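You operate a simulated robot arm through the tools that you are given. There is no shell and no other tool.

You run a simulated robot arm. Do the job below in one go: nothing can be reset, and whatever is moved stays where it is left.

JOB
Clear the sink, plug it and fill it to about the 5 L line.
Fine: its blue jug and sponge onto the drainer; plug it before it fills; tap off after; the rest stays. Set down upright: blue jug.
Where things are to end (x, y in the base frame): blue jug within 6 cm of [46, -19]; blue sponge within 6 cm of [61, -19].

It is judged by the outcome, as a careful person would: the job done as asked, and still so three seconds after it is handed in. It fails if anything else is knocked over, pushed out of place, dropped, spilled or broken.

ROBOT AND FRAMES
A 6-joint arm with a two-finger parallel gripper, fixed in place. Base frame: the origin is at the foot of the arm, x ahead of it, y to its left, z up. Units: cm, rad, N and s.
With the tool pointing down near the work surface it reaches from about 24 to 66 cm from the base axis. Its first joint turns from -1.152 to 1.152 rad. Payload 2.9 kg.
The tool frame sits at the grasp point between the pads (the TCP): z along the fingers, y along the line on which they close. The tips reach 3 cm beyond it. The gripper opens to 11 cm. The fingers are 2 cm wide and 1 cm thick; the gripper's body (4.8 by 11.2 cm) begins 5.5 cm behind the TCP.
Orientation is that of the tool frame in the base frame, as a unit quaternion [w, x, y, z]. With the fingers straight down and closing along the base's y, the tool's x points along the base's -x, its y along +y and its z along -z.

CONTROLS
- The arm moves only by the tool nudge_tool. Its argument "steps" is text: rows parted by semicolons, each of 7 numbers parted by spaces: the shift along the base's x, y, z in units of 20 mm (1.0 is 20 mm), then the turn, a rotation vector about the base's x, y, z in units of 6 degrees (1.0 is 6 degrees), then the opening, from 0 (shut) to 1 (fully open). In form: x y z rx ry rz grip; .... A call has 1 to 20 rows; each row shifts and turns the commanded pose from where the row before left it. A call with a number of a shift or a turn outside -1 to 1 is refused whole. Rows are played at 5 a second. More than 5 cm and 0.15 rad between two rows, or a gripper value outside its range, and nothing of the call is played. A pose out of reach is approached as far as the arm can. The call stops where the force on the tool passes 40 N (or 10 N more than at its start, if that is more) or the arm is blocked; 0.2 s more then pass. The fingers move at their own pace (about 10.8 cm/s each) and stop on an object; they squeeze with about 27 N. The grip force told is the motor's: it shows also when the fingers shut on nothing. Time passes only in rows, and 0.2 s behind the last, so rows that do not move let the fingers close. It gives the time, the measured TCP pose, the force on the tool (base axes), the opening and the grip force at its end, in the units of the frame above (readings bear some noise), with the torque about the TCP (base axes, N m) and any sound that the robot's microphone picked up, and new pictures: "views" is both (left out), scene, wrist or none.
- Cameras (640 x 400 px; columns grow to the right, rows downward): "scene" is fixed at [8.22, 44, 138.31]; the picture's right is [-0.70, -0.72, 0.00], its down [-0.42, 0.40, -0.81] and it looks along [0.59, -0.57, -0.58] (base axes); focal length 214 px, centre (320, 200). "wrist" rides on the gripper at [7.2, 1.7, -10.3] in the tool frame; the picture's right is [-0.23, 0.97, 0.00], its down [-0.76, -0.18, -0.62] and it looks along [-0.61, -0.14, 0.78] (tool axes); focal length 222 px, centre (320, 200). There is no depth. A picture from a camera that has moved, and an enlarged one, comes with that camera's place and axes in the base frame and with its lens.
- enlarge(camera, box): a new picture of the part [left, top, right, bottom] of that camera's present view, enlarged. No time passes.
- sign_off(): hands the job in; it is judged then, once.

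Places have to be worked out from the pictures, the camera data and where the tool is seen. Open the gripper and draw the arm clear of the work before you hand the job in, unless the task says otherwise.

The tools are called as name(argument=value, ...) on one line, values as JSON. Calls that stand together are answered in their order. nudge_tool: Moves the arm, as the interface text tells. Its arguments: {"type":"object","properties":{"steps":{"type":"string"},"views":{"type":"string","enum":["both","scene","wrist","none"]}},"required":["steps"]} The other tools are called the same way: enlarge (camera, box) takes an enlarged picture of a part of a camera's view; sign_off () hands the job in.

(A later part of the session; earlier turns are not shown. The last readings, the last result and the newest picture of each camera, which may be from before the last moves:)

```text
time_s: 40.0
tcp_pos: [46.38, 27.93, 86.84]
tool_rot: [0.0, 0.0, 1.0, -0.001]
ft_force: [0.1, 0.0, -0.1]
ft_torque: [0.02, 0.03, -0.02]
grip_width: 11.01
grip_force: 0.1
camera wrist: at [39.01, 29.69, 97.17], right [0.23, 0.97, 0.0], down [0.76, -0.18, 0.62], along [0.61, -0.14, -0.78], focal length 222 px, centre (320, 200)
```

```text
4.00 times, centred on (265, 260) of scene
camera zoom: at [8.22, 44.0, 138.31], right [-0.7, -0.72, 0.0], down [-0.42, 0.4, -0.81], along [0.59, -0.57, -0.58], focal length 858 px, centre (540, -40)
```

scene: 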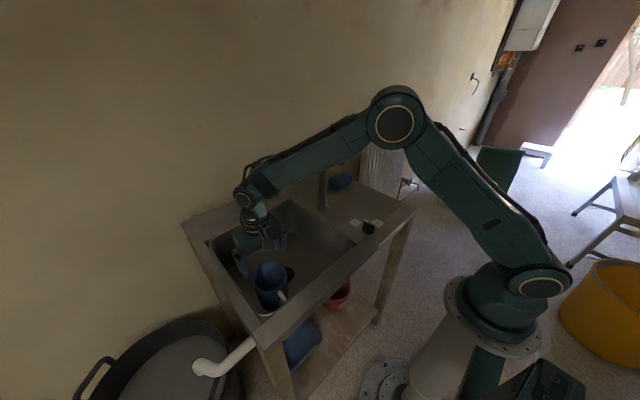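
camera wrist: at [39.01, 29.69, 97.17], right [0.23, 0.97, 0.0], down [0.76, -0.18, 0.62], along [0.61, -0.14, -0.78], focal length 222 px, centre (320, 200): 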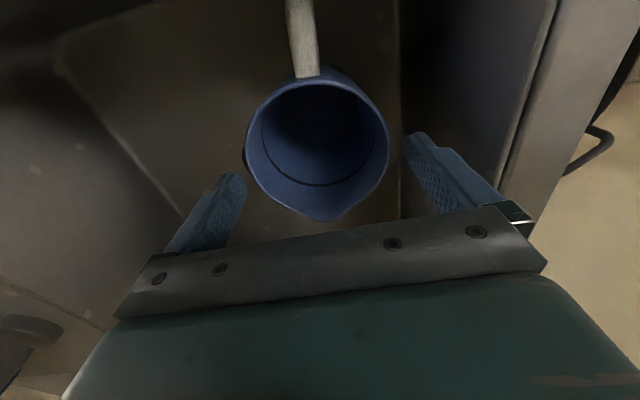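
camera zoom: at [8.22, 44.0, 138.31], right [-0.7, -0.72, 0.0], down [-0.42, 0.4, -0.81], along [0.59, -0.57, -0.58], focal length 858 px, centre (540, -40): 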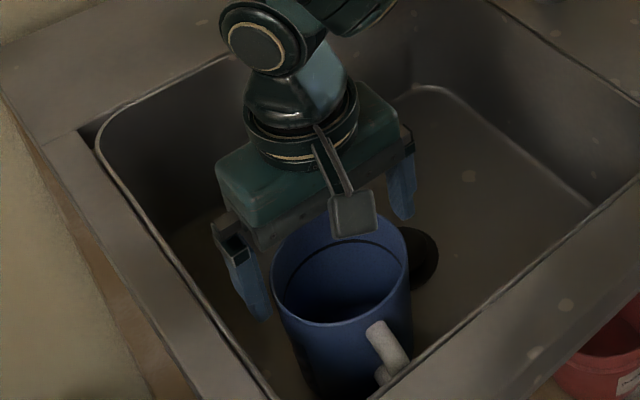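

Refitting over three views puts the rim at z about 84, diameter about 9.4 cm and centre (45.9, 28.05). The fingers straddle it with about 0.8 cm each side. I shift x by -0.4 cm and descend to about z 81.

nudge_tool(steps="-0.2 0.02 0 0 0 0 1; 0 0 -0.4 0 0 0 1; 0 0 -0.5 0 0 0 1; 0 0 -0.5 0 0 0 1; 0 0 -0.5 0 0 0 1; 0 0 -0.5 0 0 0 1; 0 0 -0.5 0 0 0 1; 0 0 0 0 0 0 1", views="both")

enlarge(camera="scene", box=[210, 210, 320, 310])

```text
time_s: 41.8
tcp_pos: [45.93, 27.97, 81.1]
tool_rot: [0.0, 0.0, 1.0, -0.001]
ft_force: [0.4, -0.8, -0.3]
ft_torque: [0.02, -0.04, 0.01]
grip_width: 10.99
grip_force: 0.2
camera wrist: at [38.52, 29.74, 91.44], right [0.23, 0.97, 0.0], down [0.76, -0.18, 0.62], along [0.61, -0.14, -0.78], focal length 222 px, centre (320, 200)
```

scene: 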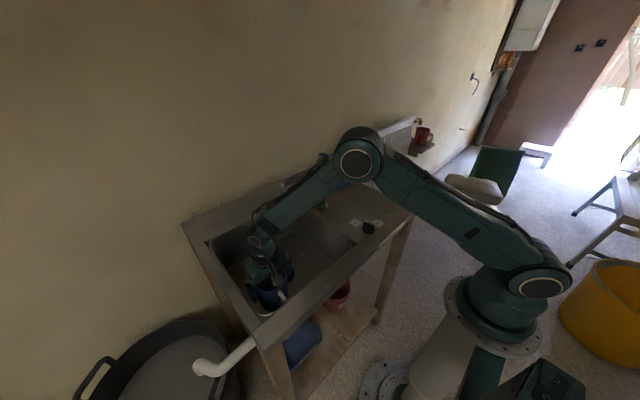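
wrist: 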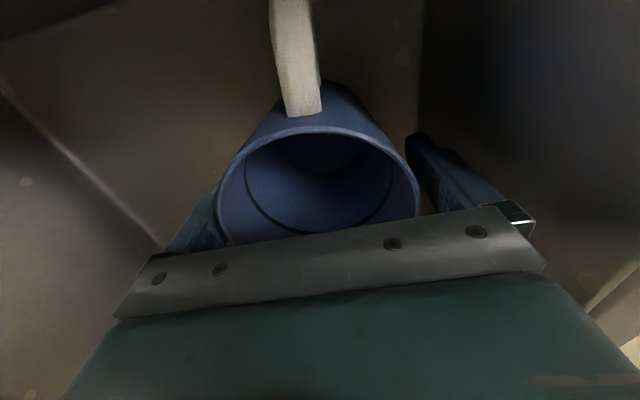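

```text
4.00 times, centred on (265, 260) of scene
camera zoom: at [8.22, 44.0, 138.31], right [-0.7, -0.72, 0.0], down [-0.42, 0.4, -0.81], along [0.59, -0.57, -0.58], focal length 858 px, centre (540, -40)
```

zoom: 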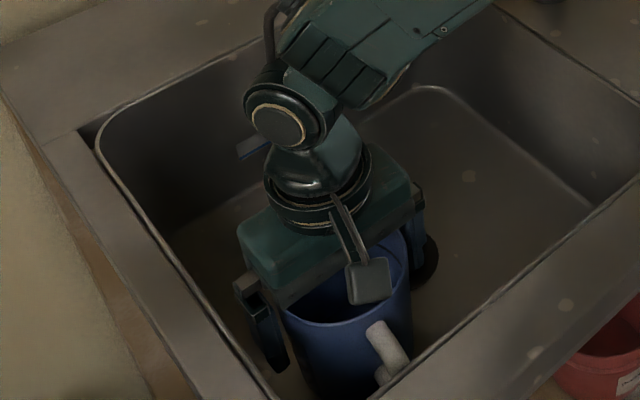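

The fingers straddle the jug with no contact. I close the gripper on the body.

nudge_tool(steps="0 0 0 0 0 0 0.85; 0 0 0 0 0 0 0.7; 0 0 0 0 0 0 0.5; 0 0 0 0 0 0 0.5; 0 0 0 0 0 0 0.5", views="wrist")

```text
time_s: 43.0
tcp_pos: [45.83, 27.93, 81.16]
tool_rot: [0.0, 0.0, 1.0, 0.0]
ft_force: [-0.8, -0.1, 0.1]
ft_torque: [0.05, -0.01, 0.0]
grip_width: 9.45
grip_force: 27.6
camera wrist: at [38.51, 29.74, 91.45], right [0.23, 0.97, 0.0], down [0.76, -0.18, 0.62], along [0.61, -0.14, -0.78], focal length 222 px, centre (320, 200)
```

wrist: 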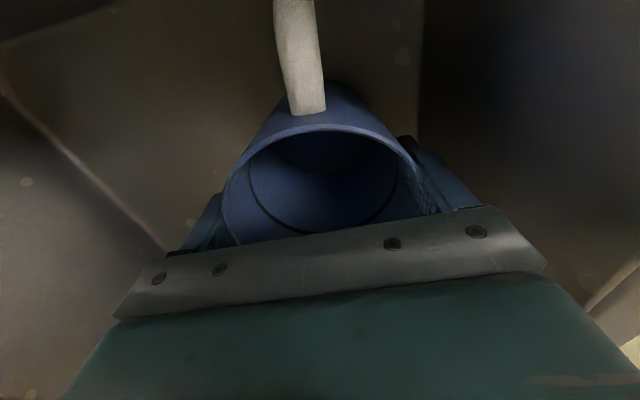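

The jug is held at 9.45 cm with 27.6 N. I lift slowly first to see the weight and whether it stays upright.

nudge_tool(steps="0 0 0.3 0 0 0 0.5; 0 0 0.4 0 0 0 0.5; 0 0 0.5 0 0 0 0.5; 0 0 0.5 0 0 0 0.5; 0 0 0.5 0 0 0 0.5; 0 0 0 0 0 0 0.5", views="both")

enlarge(camera="scene", box=[210, 210, 320, 310])

```text
time_s: 44.4
tcp_pos: [45.73, 27.9, 85.52]
tool_rot: [0.0, 0.0, 1.0, 0.0]
ft_force: [-0.5, 0.1, -0.9]
ft_torque: [-0.03, 0.02, 0.0]
grip_width: 9.43
grip_force: 26.9
camera wrist: at [38.48, 29.7, 95.81], right [0.23, 0.97, 0.0], down [0.76, -0.18, 0.62], along [0.61, -0.14, -0.78], focal length 222 px, centre (320, 200)
```

scene: 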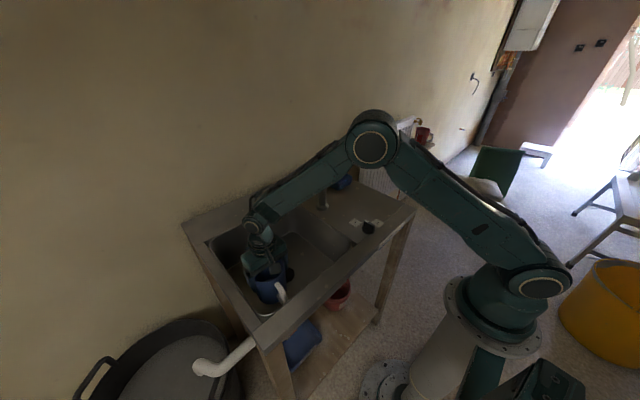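
wrist: 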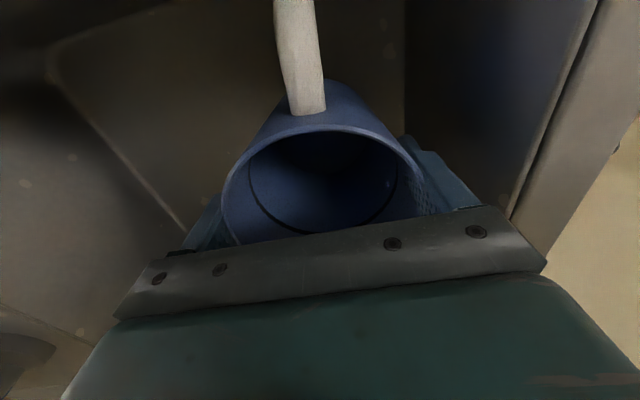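

```text
4.00 times, centred on (265, 260) of scene
camera zoom: at [8.22, 44.0, 138.31], right [-0.7, -0.72, 0.0], down [-0.42, 0.4, -0.81], along [0.59, -0.57, -0.58], focal length 858 px, centre (540, -40)
```

zoom: 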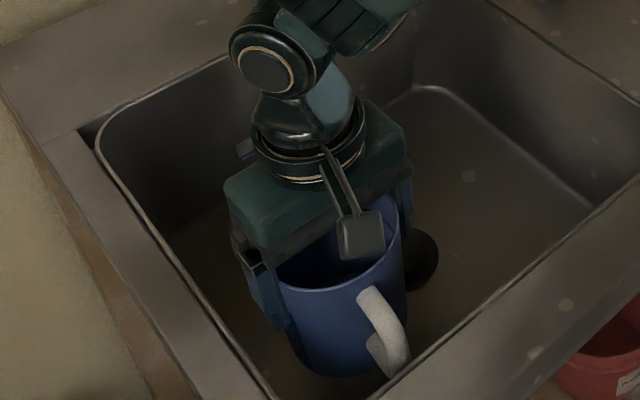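

The jug hangs upright and is light (empty). I raise it straight up to z about 106.

nudge_tool(steps="0 0 0.7 0 0 0 0.5; 0 0 0.9 0 0 0 0.5; 0 0 0.95 0 0 0 0.5; 0 0 0.95 0 0 0 0.5; 0 0 0.95 0 0 0 0.5; 0 0 0.95 0 0 0 0.5; 0 0 0.95 0 0 0 0.5; 0 0 0.95 0 0 0 0.5; 0 0 0.95 0 0 0 0.5; 0 0 0.95 0 0 0 0.5; 0 0 0.8 0 0 0 0.5; 0 0 0.4 0 0 0 0.5; 0 0 0 0 0 0 0.5", views="both")

```text
time_s: 47.2
tcp_pos: [45.78, 28.1, 106.41]
tool_rot: [0.0, 0.0, 1.0, 0.001]
ft_force: [0.7, 0.6, -1.7]
ft_torque: [0.03, 0.0, 0.03]
grip_width: 9.39
grip_force: 27.1
camera wrist: at [38.52, 29.76, 116.63], right [0.23, 0.97, 0.0], down [0.76, -0.18, 0.62], along [0.61, -0.14, -0.78], focal length 222 px, centre (320, 200)
```

scene: 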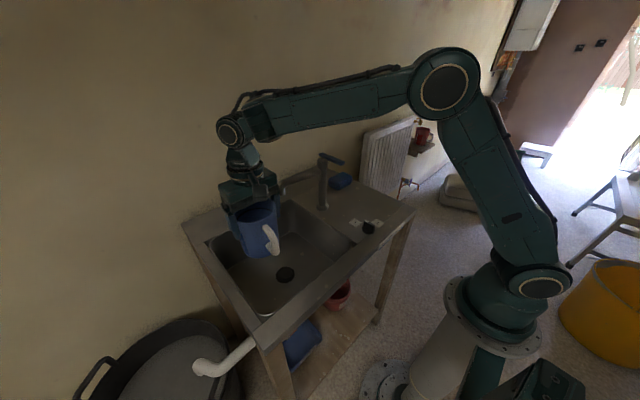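
wrist: 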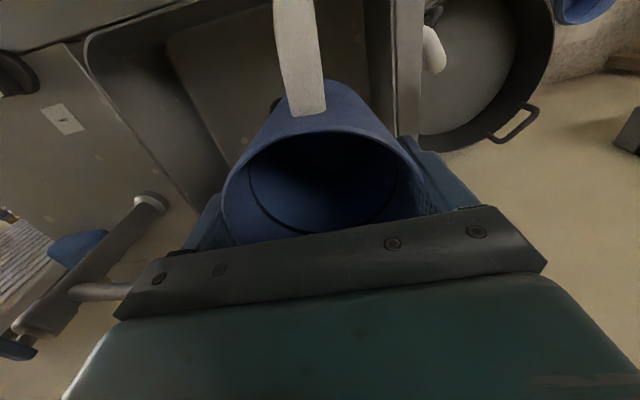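

Upright and clear of the rim. I carry it toward the near side (x about 36.5), passing in front of the tap lever.

nudge_tool(steps="-0.3 -0.3 0 0 0 0 0.5; -0.5 -0.6 0 0 0 0 0.5; -0.48 -0.8 0 0 0 0 0.5; -0.48 -0.8 0 0 0 0 0.5; -0.48 -0.8 0 0 0 0 0.5; -0.48 -0.8 0 0 0 0 0.5; -0.48 -0.8 0 0 0 0 0.5; -0.48 -0.8 0 0 0 0 0.5; -0.48 -0.8 0 0 0 0 0.5; -0.48 -0.8 0 0 0 0 0.5; 0 -0.8 0 0 0 0 0.5; 0 -0.8 0 0 0 0 0.5; 0 -0.8 0 0 0 0 0.5; 0 -0.8 0 0 0 0 0.5; 0 -0.8 0 0 0 0 0.5; 0 -0.6 0 0 0 0 0.5; 0 -0.3 0 0 0 0 0.5; 0 0 0 0 0 0 0.5", views="both")

```text
time_s: 51.0
tcp_pos: [36.46, 3.55, 106.41]
tool_rot: [0.0, 0.0, 1.0, 0.0]
ft_force: [0.1, -0.1, -0.7]
ft_torque: [0.0, 0.03, 0.0]
grip_width: 9.41
grip_force: 27.5
camera wrist: at [29.2, 5.31, 116.65], right [0.23, 0.97, 0.0], down [0.76, -0.18, 0.62], along [0.61, -0.14, -0.78], focal length 222 px, centre (320, 200)
```

scene: 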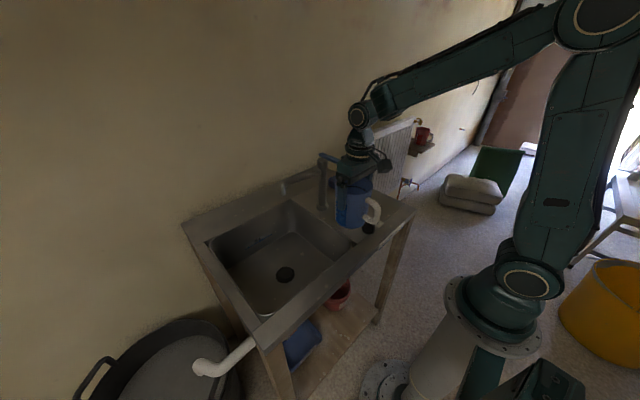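
wrist: 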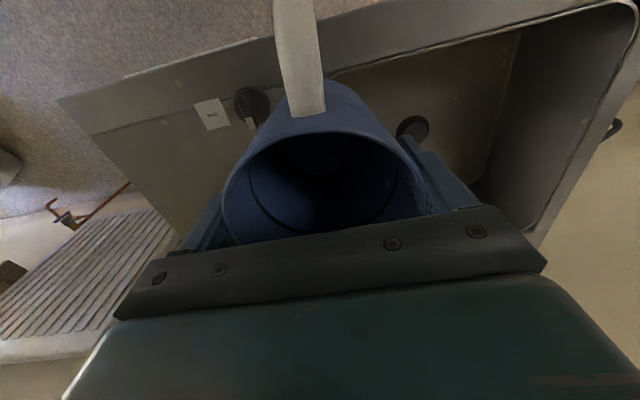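

Still steady. I continue past the lever to y -19, then extend to x 46.

nudge_tool(steps="0 -0.4 0 0 0 0 0.5; 0 -0.8 0 0 0 0 0.5; 0 -0.85 0 0 0 0 0.5; 0 -0.85 0 0 0 0 0.5; 0 -0.85 0 0 0 0 0.5; 0 -0.85 0 0 0 0 0.5; 0 -0.85 0 0 0 0 0.5; 0 -0.85 0 0 0 0 0.5; 0 -0.85 0 0 0 0 0.5; 0.3 -0.85 0 0 0 0 0.5; 0.6 -0.85 0 0 0 0 0.5; 0.7 -0.85 0 0 0 0 0.5; 0.8 -0.7 0 0 0 0 0.5; 0.8 -0.5 0 0 0 0 0.5; 0.8 -0.4 0 0 0 0 0.5; 0.6 0 0 0 0 0 0.5; 0.2 0 0 0 0 0 0.5; 0 0 0 0 0 0 0.5", views="both")

```text
time_s: 54.8
tcp_pos: [46.03, -19.1, 106.3]
tool_rot: [0.001, 0.001, 1.0, 0.001]
ft_force: [0.0, -0.2, -1.3]
ft_torque: [-0.01, 0.0, 0.01]
grip_width: 9.38
grip_force: 27.6
camera wrist: at [38.84, -17.29, 116.6], right [0.23, 0.97, 0.0], down [0.76, -0.18, 0.62], along [0.61, -0.14, -0.78], focal length 222 px, centre (320, 200)
```

scene: 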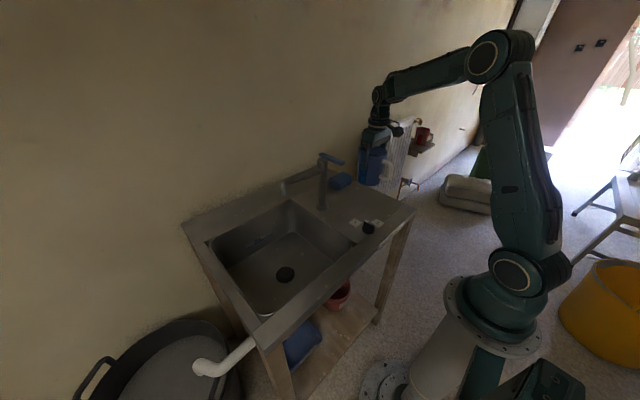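
wrist: 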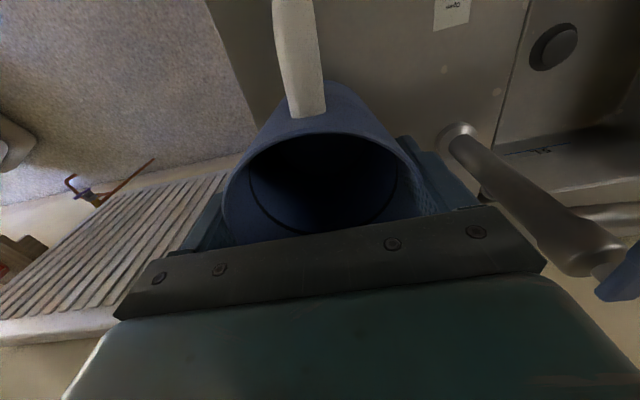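

Over the target at (46, -19). By comparison with the sponge contact I expect the jug's base to touch at TCP z about 97.7; I lower to 98.7 first.

nudge_tool(steps="0 0 -0.5 0 0 0 0.5; 0 0 -0.8 0 0 0 0.5; 0 0 -0.8 0 0 0 0.5; 0 0 -0.7 0 0 0 0.5; 0 0 -0.5 0 0 0 0.5; 0 0 -0.3 0 0 0 0.5; 0 0 -0.15 0 0 0 0.5; 0 0 0 0 0 0 0.5", views="both")

enlarge(camera="scene", box=[320, 130, 430, 250])

```text
time_s: 56.6
tcp_pos: [46.06, -19.12, 98.89]
tool_rot: [0.0, 0.0, 1.0, 0.002]
ft_force: [-0.2, 0.5, -1.2]
ft_torque: [-0.03, 0.01, 0.04]
grip_width: 9.38
grip_force: 27.5
camera wrist: at [38.9, -17.32, 109.13], right [0.23, 0.97, 0.0], down [0.76, -0.18, 0.62], along [0.61, -0.14, -0.78], focal length 222 px, centre (320, 200)
```

scene: 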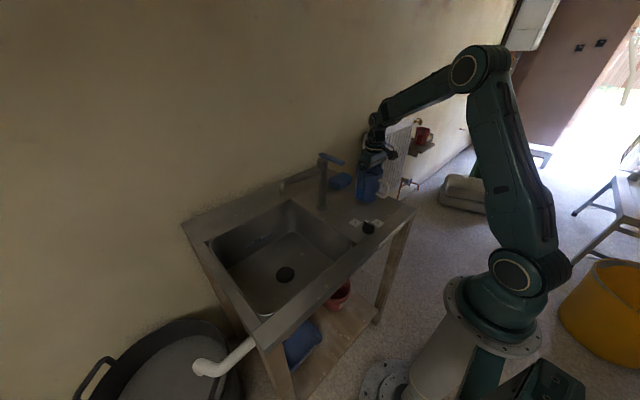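
wrist: 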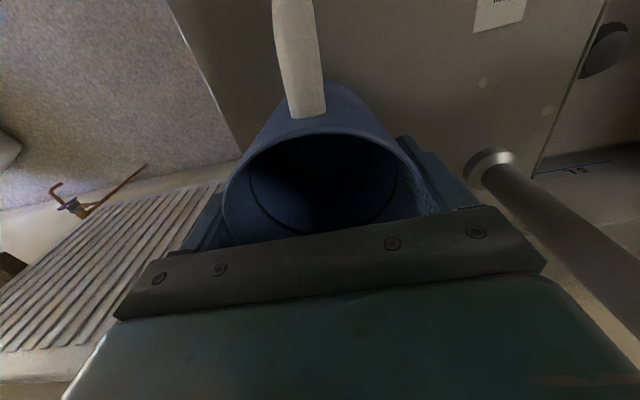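

```text
3.33 times, centred on (375, 190) of scene
camera zoom: at [8.22, 44.0, 138.31], right [-0.7, -0.72, 0.0], down [-0.42, 0.4, -0.81], along [0.59, -0.57, -0.58], focal length 715 px, centre (137, 233)
```

zoom: 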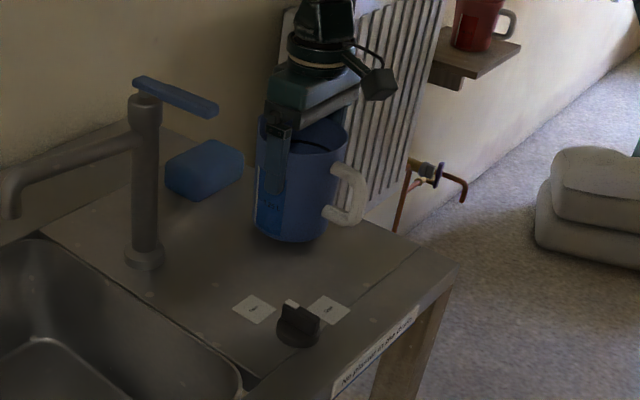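

The base is close to the deck and there is no contact yet. I ease down 2 mm at a time.

nudge_tool(steps="0 0 -0.15 0 0 0 0.5; 0 0 -0.15 0 0 0 0.5; 0 0 -0.1 0 0 0 0.5; 0 0 0 0 0 0 0.5", views="none")

```text
time_s: 57.6
tcp_pos: [46.14, -18.95, 98.15]
tool_rot: [0.0, 0.001, 1.0, 0.0]
ft_force: [-0.6, 0.6, -1.7]
ft_torque: [-0.03, 0.02, -0.01]
grip_width: 9.39
grip_force: 26.6
```

No contact at 98.15; I continue in small steps.

nudge_tool(steps="0 0 -0.1 0 0 0 0.5; 0 0 -0.1 0 0 0 0.5; 0 0 -0.1 0 0 0 0.5; 0 0 0 0 0 0 0.5", views="none")

```text
time_s: 58.6
tcp_pos: [46.11, -19.12, 97.62]
tool_rot: [0.002, 0.0, 1.0, 0.0]
ft_force: [-0.9, -2.6, 13.4]
ft_torque: [0.35, 0.04, 0.01]
grip_width: 9.37
grip_force: 27.0
```

Contact: 13 N at z 97.6, just as predicted. I release and hold still, then look.

nudge_tool(steps="0 0 0.05 0 0 0 0.88; 0 0 0 0 0 0 1; 0 0 0 0 0 0 1; 0 0 0 0 0 0 1", views="both")

enlarge(camera="scene", box=[320, 130, 430, 250])

```text
time_s: 59.6
tcp_pos: [46.21, -19.0, 97.51]
tool_rot: [0.0, 0.0, 1.0, 0.0]
ft_force: [-0.6, 0.4, -0.1]
ft_torque: [0.01, -0.01, 0.0]
grip_width: 10.97
grip_force: 0.1
camera wrist: at [38.89, -17.24, 107.86], right [0.23, 0.97, 0.0], down [0.76, -0.18, 0.62], along [0.61, -0.14, -0.78], focal length 222 px, centre (320, 200)
```

scene: 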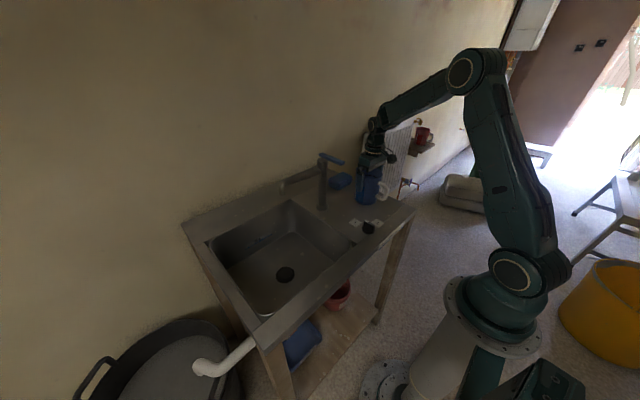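
wrist: 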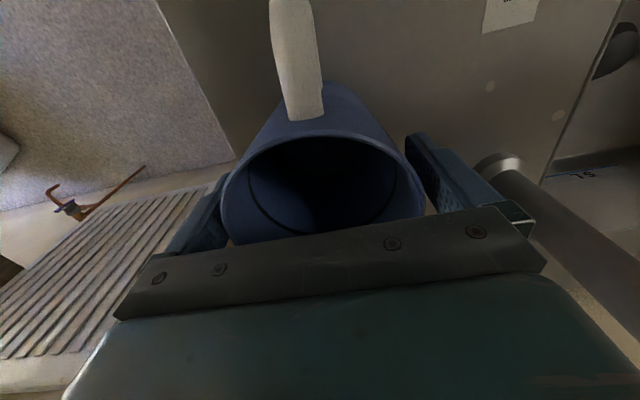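

```text
3.33 times, centred on (375, 190) of scene
camera zoom: at [8.22, 44.0, 138.31], right [-0.7, -0.72, 0.0], down [-0.42, 0.4, -0.81], along [0.59, -0.57, -0.58], focal length 715 px, centre (137, 233)
```

zoom: 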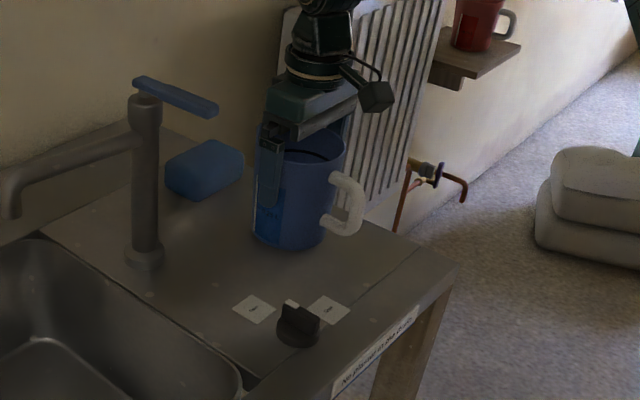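

The jug stands upright on the deck. I rise straight up off it.

nudge_tool(steps="0 0 0.2 0 0 0 1; 0 0 0.4 0 0 0 1; 0 0 0.6 0 0 0 1; 0 0 0.8 0 0 0 1; 0 0 1 0 0 0 1; 0 0 1 0 0 0 1; 0 0 1 0 0 0 1; 0 0 1 0 0 0 1; 0 0 0.5 0 0 0 1; 0 0 0 0 0 0 1", views="both")

```text
time_s: 61.8
tcp_pos: [46.06, -19.13, 110.73]
tool_rot: [-0.001, 0.0, 1.0, 0.001]
ft_force: [0.0, -0.1, 0.2]
ft_torque: [-0.01, 0.02, 0.01]
grip_width: 11.0
grip_force: 0.1
camera wrist: at [38.79, -17.26, 120.86], right [0.23, 0.97, 0.0], down [0.76, -0.18, 0.62], along [0.61, -0.14, -0.78], focal length 222 px, centre (320, 200)
```

scene: 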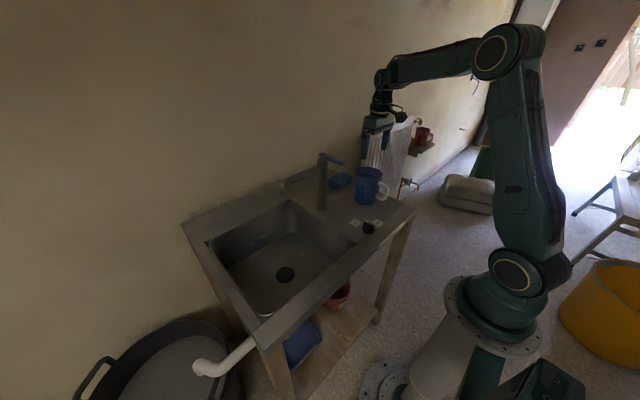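
wrist: 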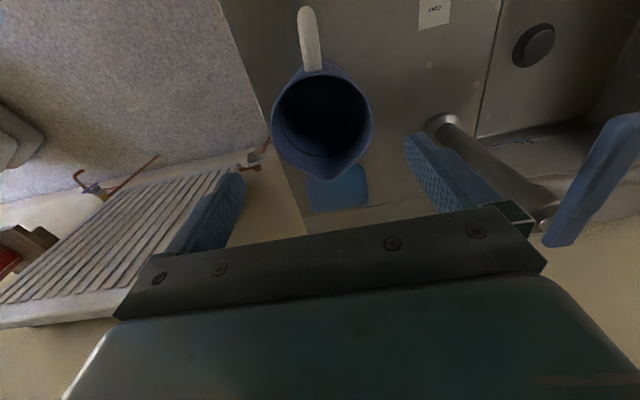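

The jug is upright at about (46, -19) with the sponge behind it. The tap lever is close in the wrist view now, so I look at it and the drain in detail.

enlarge(camera="wrist", box=[400, 90, 640, 250])

enlarge(camera="scene", box=[270, 140, 400, 240])

enlarge(camera="scene", box=[230, 220, 330, 300])

```text
2.50 times, centred on (520, 170) of wrist
camera zoom: at [38.79, -17.26, 120.86], right [0.23, 0.97, 0.0], down [0.76, -0.18, 0.62], along [0.61, -0.14, -0.78], focal length 555 px, centre (-180, 275)
```

zoom: 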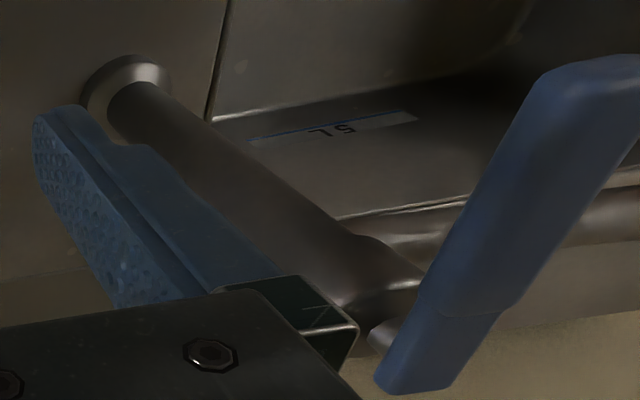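

```text
4.00 times, centred on (335, 190) of scene
camera zoom: at [8.22, 44.0, 138.31], right [-0.7, -0.72, 0.0], down [-0.42, 0.4, -0.81], along [0.59, -0.57, -0.58], focal length 858 px, centre (260, 240)
```

zoom: 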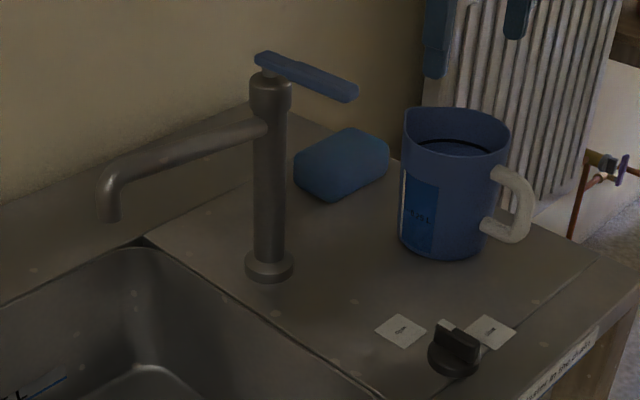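

```text
5.00 times, centred on (280, 260) of scene
camera zoom: at [8.22, 44.0, 138.31], right [-0.7, -0.72, 0.0], down [-0.42, 0.4, -0.81], along [0.59, -0.57, -0.58], focal length 1072 px, centre (520, -100)
```

zoom: 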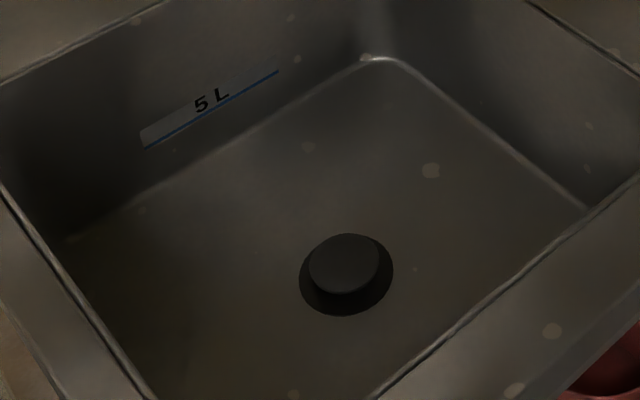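

The plug is raised (open), so I now go to the knob. I move back to x about 35, then over to y about -4 at z about 104 to look at it from above.

nudge_tool(steps="-0.8 0 -0.2 0 0 0 1; -0.9 0.1 -0.3 0 0 0 1; -0.9 0.3 -0.3 0 0 0 1; -0.9 0.6 -0.3 0 0 0 1; -0.9 0.8 -0.4 0 0 0 1; -0.7 0.9 -0.4 0 0 0 1; -0.5 0.9 -0.4 0 0 0 1; 0 0.9 -0.4 0 0 0 1; 0 0.9 -0.4 0 0 0 1; 0 0.9 -0.2 0 0 0 1; 0 0.9 0 0 0 0 1; 0 0.2 0 0 0 0 1; 0 0 0 0 0 0 1", views="both")

enlarge(camera="wrist", box=[220, 40, 420, 170])

enlarge(camera="scene", box=[340, 190, 420, 240])

```text
time_s: 64.6
tcp_pos: [34.94, -4.21, 103.93]
tool_rot: [-0.001, -0.001, 1.0, 0.0]
ft_force: [0.3, 0.6, -0.2]
ft_torque: [0.0, 0.03, 0.01]
grip_width: 11.0
grip_force: 0.1
camera wrist: at [27.67, -2.49, 114.14], right [0.23, 0.97, 0.0], down [0.76, -0.18, 0.62], along [0.61, -0.14, -0.78], focal length 222 px, centre (320, 200)
```

scene: 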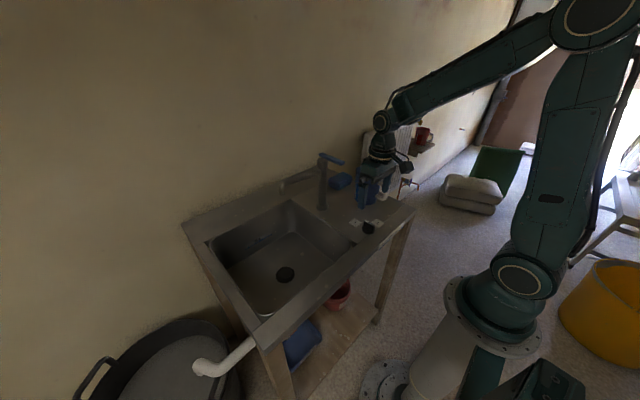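
wrist: 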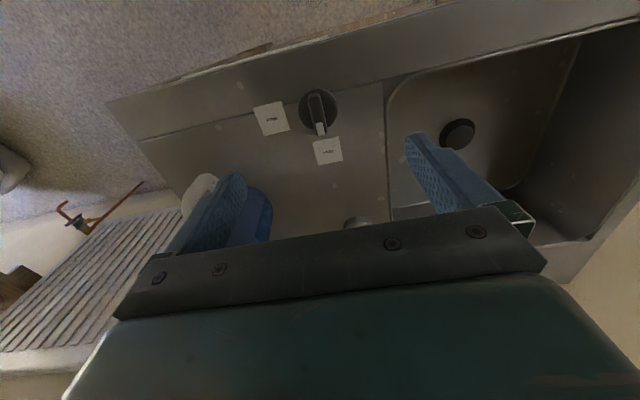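

```text
3.08 times, centred on (320, 105) of wrist
camera zoom: at [27.67, -2.49, 114.14], right [0.23, 0.97, 0.0], down [0.76, -0.18, 0.62], along [0.61, -0.14, -0.78], focal length 684 px, centre (320, 492)
```

zoom: 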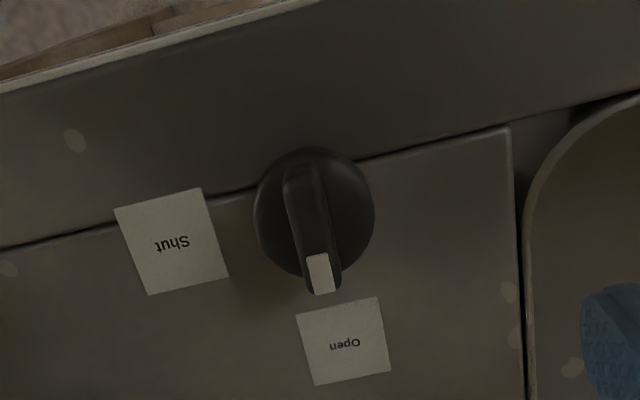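

```text
8.00 times, centred on (380, 215) of scene
camera zoom: at [8.22, 44.0, 138.31], right [-0.7, -0.72, 0.0], down [-0.42, 0.4, -0.81], along [0.59, -0.57, -0.58], focal length 1716 px, centre (-160, 80)
```

zoom: 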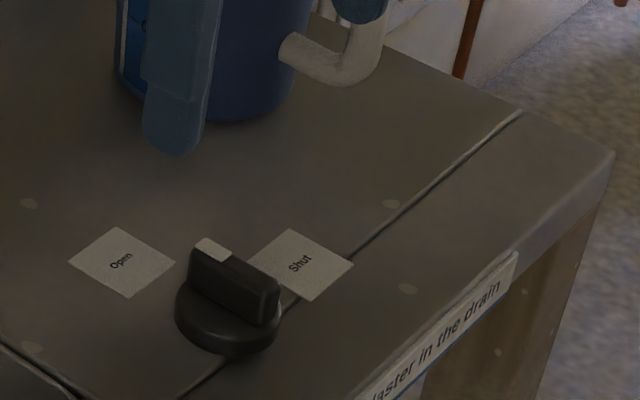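

The knob's bar lies along x with its centre at about (34.9, -4.35), top z about 91.8; Open is straight +x and Shut straight -y, so it needs -90° about z. I narrow the fingers and descend to z about 95.5, then check.

nudge_tool(steps="0 -0.06 -0.7 0 0 0 0.5; 0 0 -0.8 0 0 0 0.45; 0 0 -0.8 0 0 0 0.45; 0 0 -0.8 0 0 0 0.45; 0 0 -0.7 0 0 0 0.45; 0 0 -0.4 0 0 0 0.45; 0 0 0 0 0 0 0.45", views="both")

enlarge(camera="wrist", box=[220, 80, 420, 230])

enlarge(camera="scene", box=[330, 180, 410, 250])

```text
time_s: 66.2
tcp_pos: [34.78, -4.37, 95.51]
tool_rot: [0.0, 0.0, 1.0, 0.001]
ft_force: [-0.4, 1.0, -0.1]
ft_torque: [-0.01, 0.04, -0.01]
grip_width: 4.96
grip_force: 0.0
camera wrist: at [27.58, -2.54, 105.77], right [0.23, 0.97, 0.0], down [0.76, -0.18, 0.62], along [0.61, -0.14, -0.78], focal length 222 px, centre (320, 200)
```

scene: 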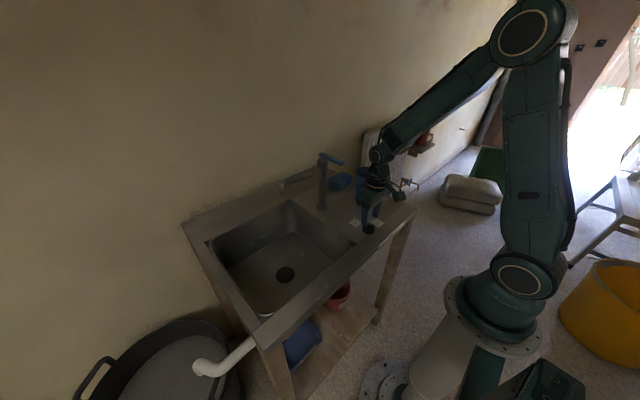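
wrist: 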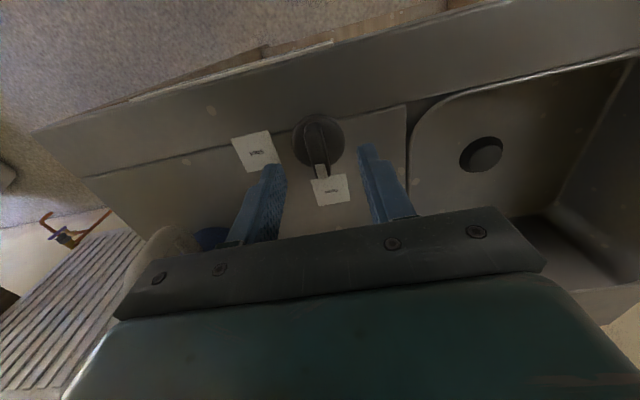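

```text
2.67 times, centred on (320, 155) of wrist
camera zoom: at [27.58, -2.54, 105.77], right [0.23, 0.97, 0.0], down [0.76, -0.18, 0.62], along [0.61, -0.14, -0.78], focal length 592 px, centre (320, 320)
```

zoom: 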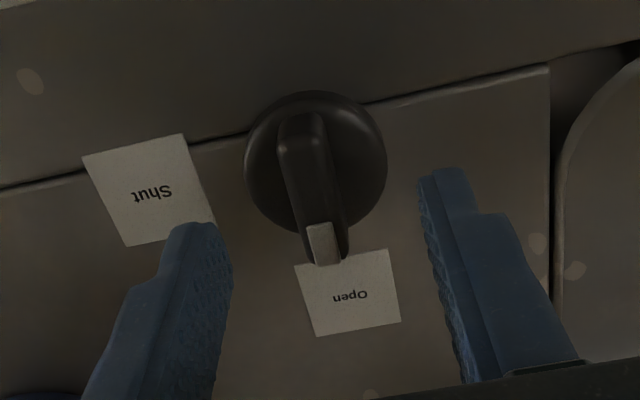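

```text
5.71 times, centred on (370, 215) of scene
camera zoom: at [8.22, 44.0, 138.31], right [-0.7, -0.72, 0.0], down [-0.42, 0.4, -0.81], along [0.59, -0.57, -0.58], focal length 1226 px, centre (34, 114)
```

zoom: 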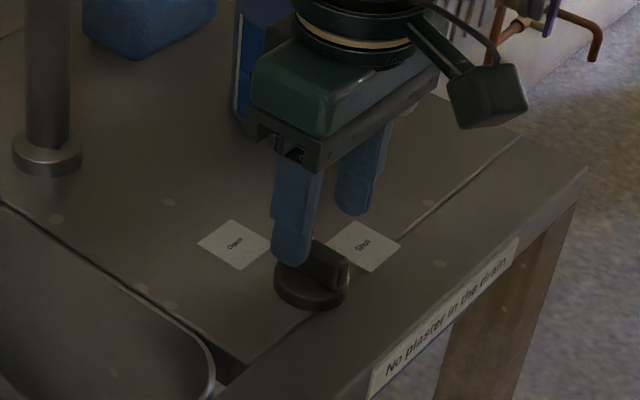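

The fingers straddle the bar. I shift 1.5 mm in -y, go down to z about 93 and close gently on the bar.

nudge_tool(steps="0.03 -0.07 -0.4 0 0 0 0.45; 0 0 -0.4 0 0 0 0.45; 0 0 -0.4 0 0 0 0.4; 0 0 -0.1 0 0 0 0.3; 0 0 0 0 0 0 0.2; 0 0 0 0 0 0 0; 0 0 0 0 0 0 0; 0 0 0 0 0 0 0", views="both")

enlarge(camera="wrist", box=[220, 80, 420, 230])

enlarge(camera="scene", box=[330, 180, 410, 250])

```text
time_s: 68.0
tcp_pos: [35.04, -4.52, 92.89]
tool_rot: [0.001, 0.0, 1.0, 0.0]
ft_force: [-0.3, -8.2, -6.9]
ft_torque: [-0.16, -0.57, 0.0]
grip_width: 1.27
grip_force: 44.4
camera wrist: at [27.7, -2.7, 103.21], right [0.23, 0.97, 0.0], down [0.76, -0.18, 0.62], along [0.61, -0.14, -0.78], focal length 222 px, centre (320, 200)
```

scene: 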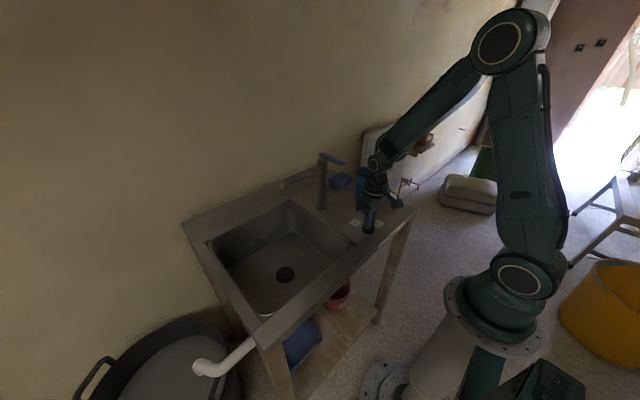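
wrist: 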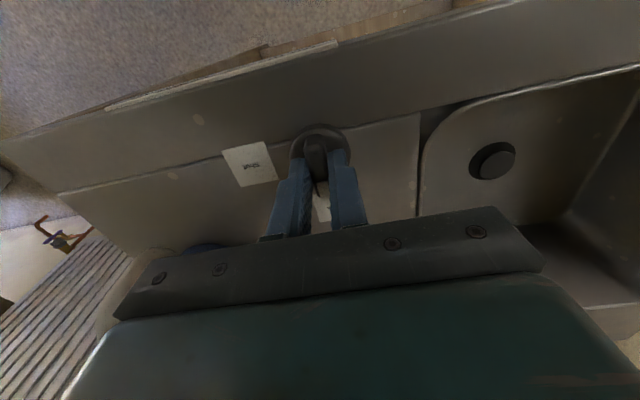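

```text
2.67 times, centred on (320, 155) of wrist
camera zoom: at [27.7, -2.7, 103.21], right [0.23, 0.97, 0.0], down [0.76, -0.18, 0.62], along [0.61, -0.14, -0.78], focal length 592 px, centre (320, 320)
```

zoom: 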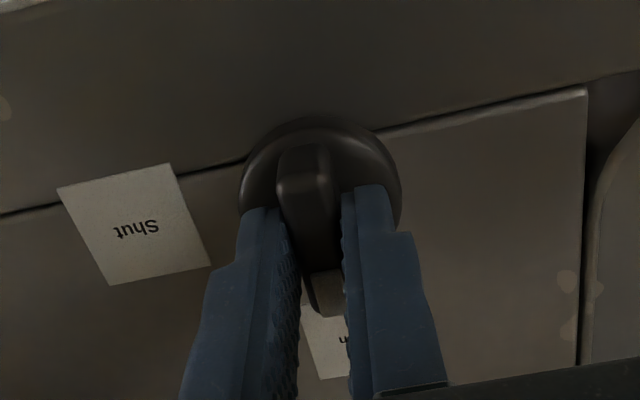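

```text
5.71 times, centred on (370, 215) of scene
camera zoom: at [8.22, 43.98, 138.31], right [-0.7, -0.72, 0.0], down [-0.42, 0.4, -0.81], along [0.59, -0.57, -0.58], focal length 1226 px, centre (34, 114)
```

zoom: 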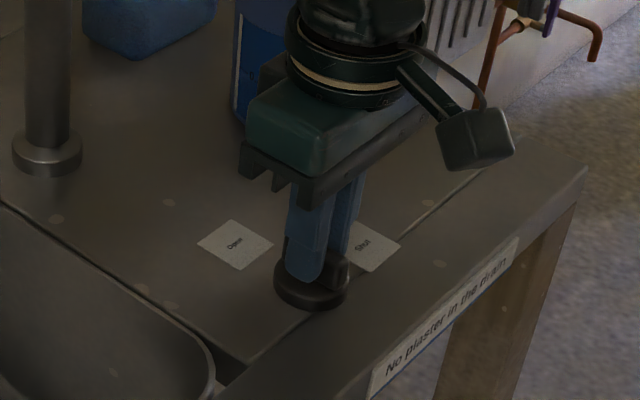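

The bar is gripped (1.3 cm). I begin the clockwise turn with 30° and check forces.

nudge_tool(steps="0 -0.03 0 0 0 -1 0; 0 0 0 0 0 -1 0; 0 0 0 0 0 -1 0; 0 0 0 0 0 -1 0; 0 0 0 0 0 -1 0; 0 0 0 0 0 0 0", views="both")

enlarge(camera="scene", box=[330, 180, 410, 250])

```text
time_s: 69.4
tcp_pos: [34.99, -4.57, 93.03]
tool_rot: [0.0, 0.259, 0.966, 0.001]
ft_force: [3.9, 2.0, -21.0]
ft_torque: [-0.52, -0.93, -0.01]
grip_width: 1.31
grip_force: 45.1
camera wrist: at [29.52, 0.68, 103.22], right [0.68, 0.73, 0.0], down [0.57, -0.54, 0.62], along [0.45, -0.43, -0.78], focal length 222 px, centre (320, 200)
```

scene: 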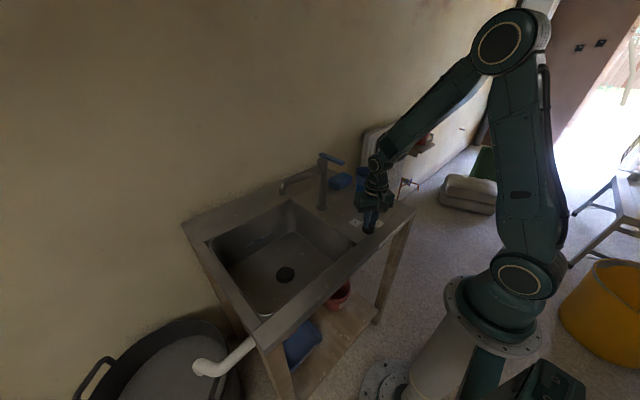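
wrist: 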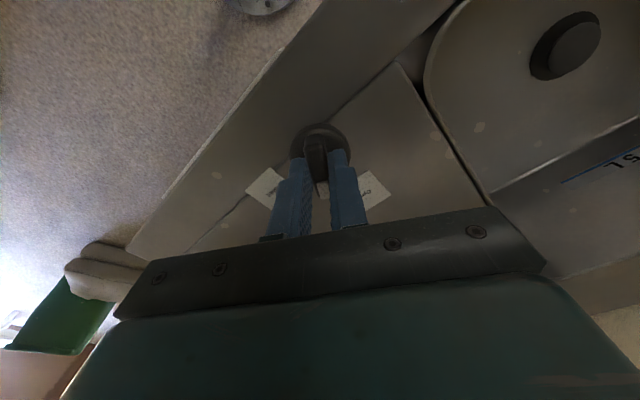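

```text
5.71 times, centred on (370, 215) of scene
camera zoom: at [8.25, 44.01, 138.3], right [-0.7, -0.72, 0.0], down [-0.42, 0.4, -0.81], along [0.58, -0.57, -0.58], focal length 1226 px, centre (34, 114)
```

zoom: 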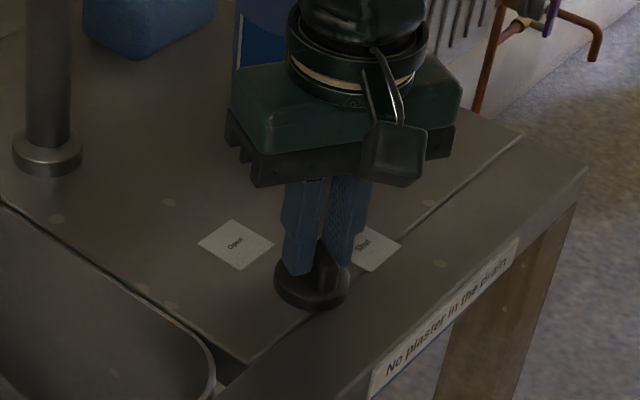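

The knob follows (30° done), but a downward pull of 21 N has built up at the grip. I relax it by releasing slightly and regripping before turning on.

nudge_tool(steps="0 0 0 0 0 0 0.18; 0 0 0 0 0 0 0.18; 0 0 0 0 0 0 0.18", views="wrist")

enlarge(camera="wrist", box=[220, 80, 420, 230])

```text
time_s: 70.2
tcp_pos: [35.07, -4.45, 92.94]
tool_rot: [0.0, 0.259, 0.966, 0.0]
ft_force: [0.1, 0.8, 0.8]
ft_torque: [0.02, 0.01, 0.02]
grip_width: 2.01
grip_force: 0.0
camera wrist: at [29.5, 0.65, 103.24], right [0.68, 0.73, 0.0], down [0.57, -0.54, 0.62], along [0.45, -0.43, -0.78], focal length 222 px, centre (320, 200)
```

wrist: 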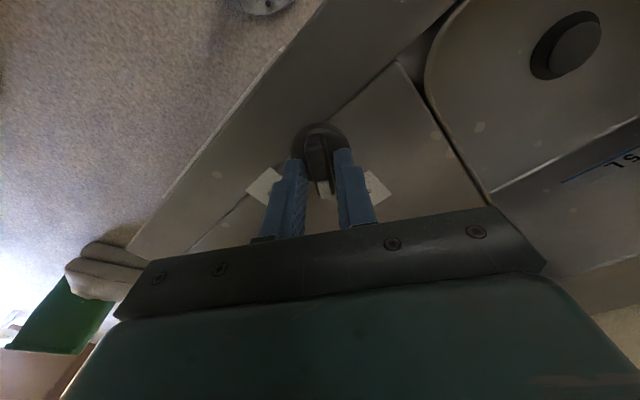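

```text
2.67 times, centred on (320, 155) of wrist
camera zoom: at [29.5, 0.65, 103.24], right [0.68, 0.73, 0.0], down [0.57, -0.54, 0.62], along [0.45, -0.43, -0.78], focal length 592 px, centre (320, 320)
```

zoom: 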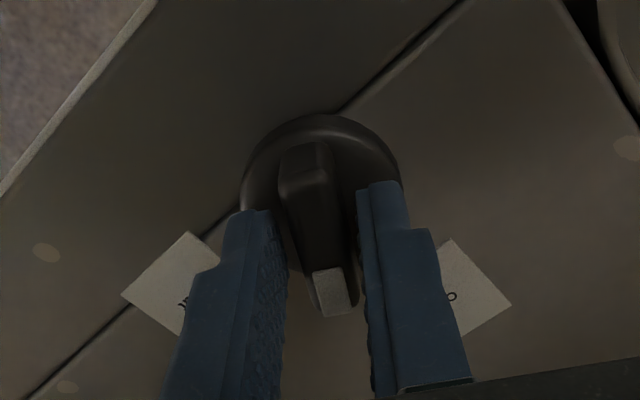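

Released cleanly: forces went to zero and the knob kept its 30°. I recentre on the knob axis (about 34.8, -4.25) and turn on with the fingers loosely caging the bar, so no pull builds up.

nudge_tool(steps="-0.1 0.1 0 0 0 0 0.14; 0 0 0 0 0 -1 0.135; 0 0 0 0 0 -1 0.135; 0 0 0 0 0 -1 0.135; 0 0 0 0 0 -1 0.135; 0 0 0 0 0 -1 0.135; 0 0 0 0 0 0 0.135", views="wrist")

enlarge(camera="wrist", box=[220, 80, 420, 230])

```text
time_s: 71.8
tcp_pos: [34.96, -4.36, 92.97]
tool_rot: [0.001, 0.501, 0.866, 0.001]
ft_force: [1.4, 0.7, 1.3]
ft_torque: [0.05, -0.06, 0.01]
grip_width: 1.6
grip_force: 1.4
camera wrist: at [32.64, 2.9, 103.24], right [0.96, 0.29, 0.0], down [0.22, -0.75, 0.62], along [0.18, -0.6, -0.78], focal length 222 px, centre (320, 200)
```

wrist: 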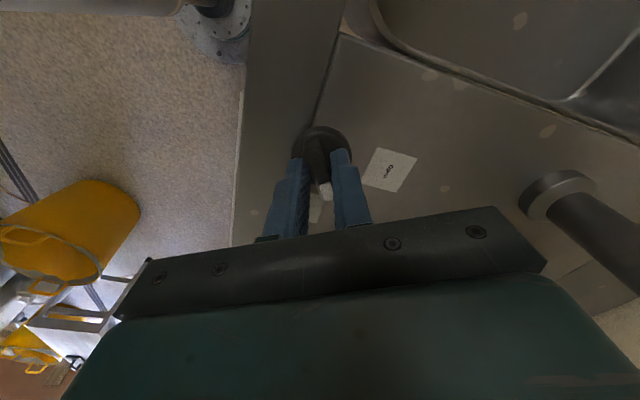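

```text
2.67 times, centred on (320, 155) of wrist
camera zoom: at [32.64, 2.9, 103.24], right [0.96, 0.29, 0.0], down [0.22, -0.75, 0.62], along [0.18, -0.6, -0.78], focal length 592 px, centre (320, 320)
```

zoom: 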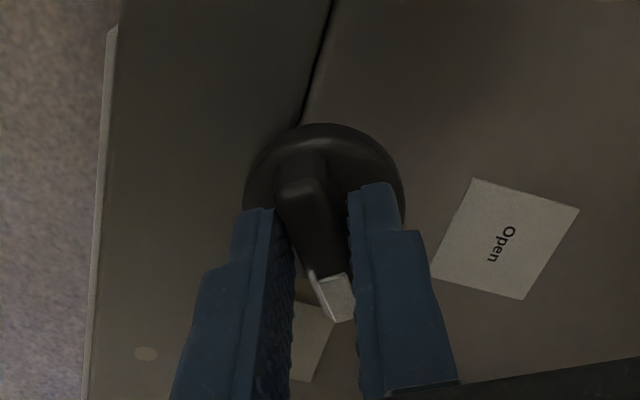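

Working with low force; the tool is now at -60°. I turn the next 30°.

nudge_tool(steps="0 0 0 0 0 -1 0.135; 0 0 0 0 0 -1 0.135; 0 0 0 0 0 -1 0.135; 0 0 0 0 0 -1 0.135; 0 0 0 0 0 -1 0.135; 0 0 0 0 0 0 0.135", views="wrist")

enlarge(camera="wrist", box=[220, 80, 420, 230])

enlarge(camera="scene", box=[230, 220, 330, 300])

```text
time_s: 73.2
tcp_pos: [34.72, -4.36, 92.93]
tool_rot: [0.0, 0.708, 0.706, 0.001]
ft_force: [2.8, 1.6, 0.5]
ft_torque: [-0.01, -0.08, 0.05]
grip_width: 1.65
grip_force: 1.6
camera wrist: at [36.5, 2.94, 103.23], right [0.97, -0.23, 0.0], down [-0.18, -0.76, 0.62], along [-0.14, -0.61, -0.78], focal length 222 px, centre (320, 200)
```

wrist: 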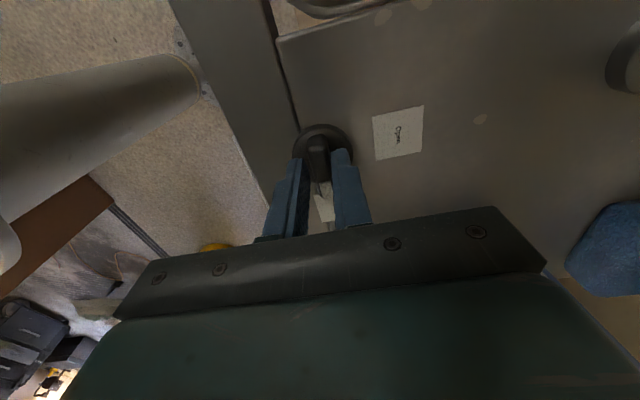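

```text
2.67 times, centred on (320, 155) of wrist
camera zoom: at [36.5, 2.94, 103.23], right [0.97, -0.23, 0.0], down [-0.18, -0.76, 0.62], along [-0.14, -0.61, -0.78], focal length 592 px, centre (320, 320)
```

zoom: 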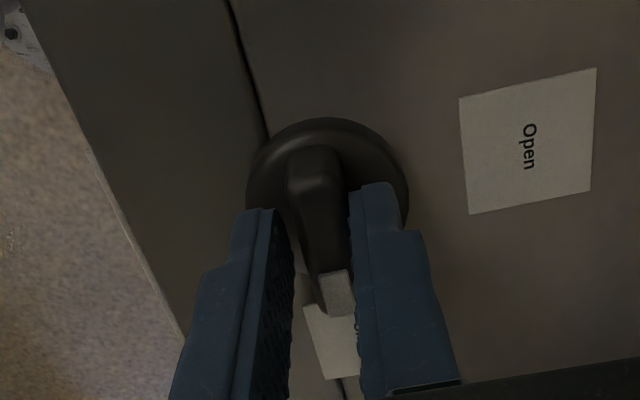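

```text
5.00 times, centred on (280, 260) of scene
camera zoom: at [8.23, 44.0, 138.3], right [-0.7, -0.72, 0.0], down [-0.42, 0.4, -0.81], along [0.59, -0.57, -0.58], focal length 1072 px, centre (520, -100)
```

zoom: 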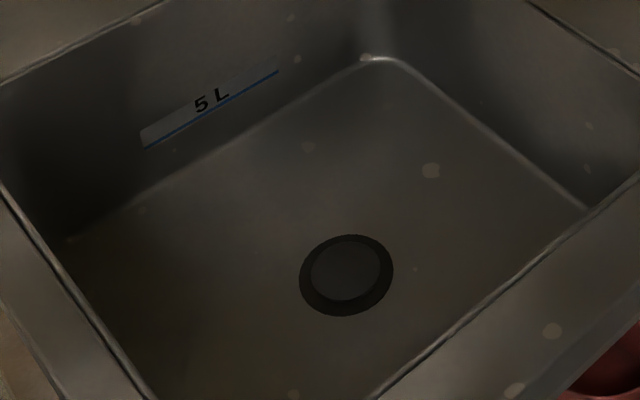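

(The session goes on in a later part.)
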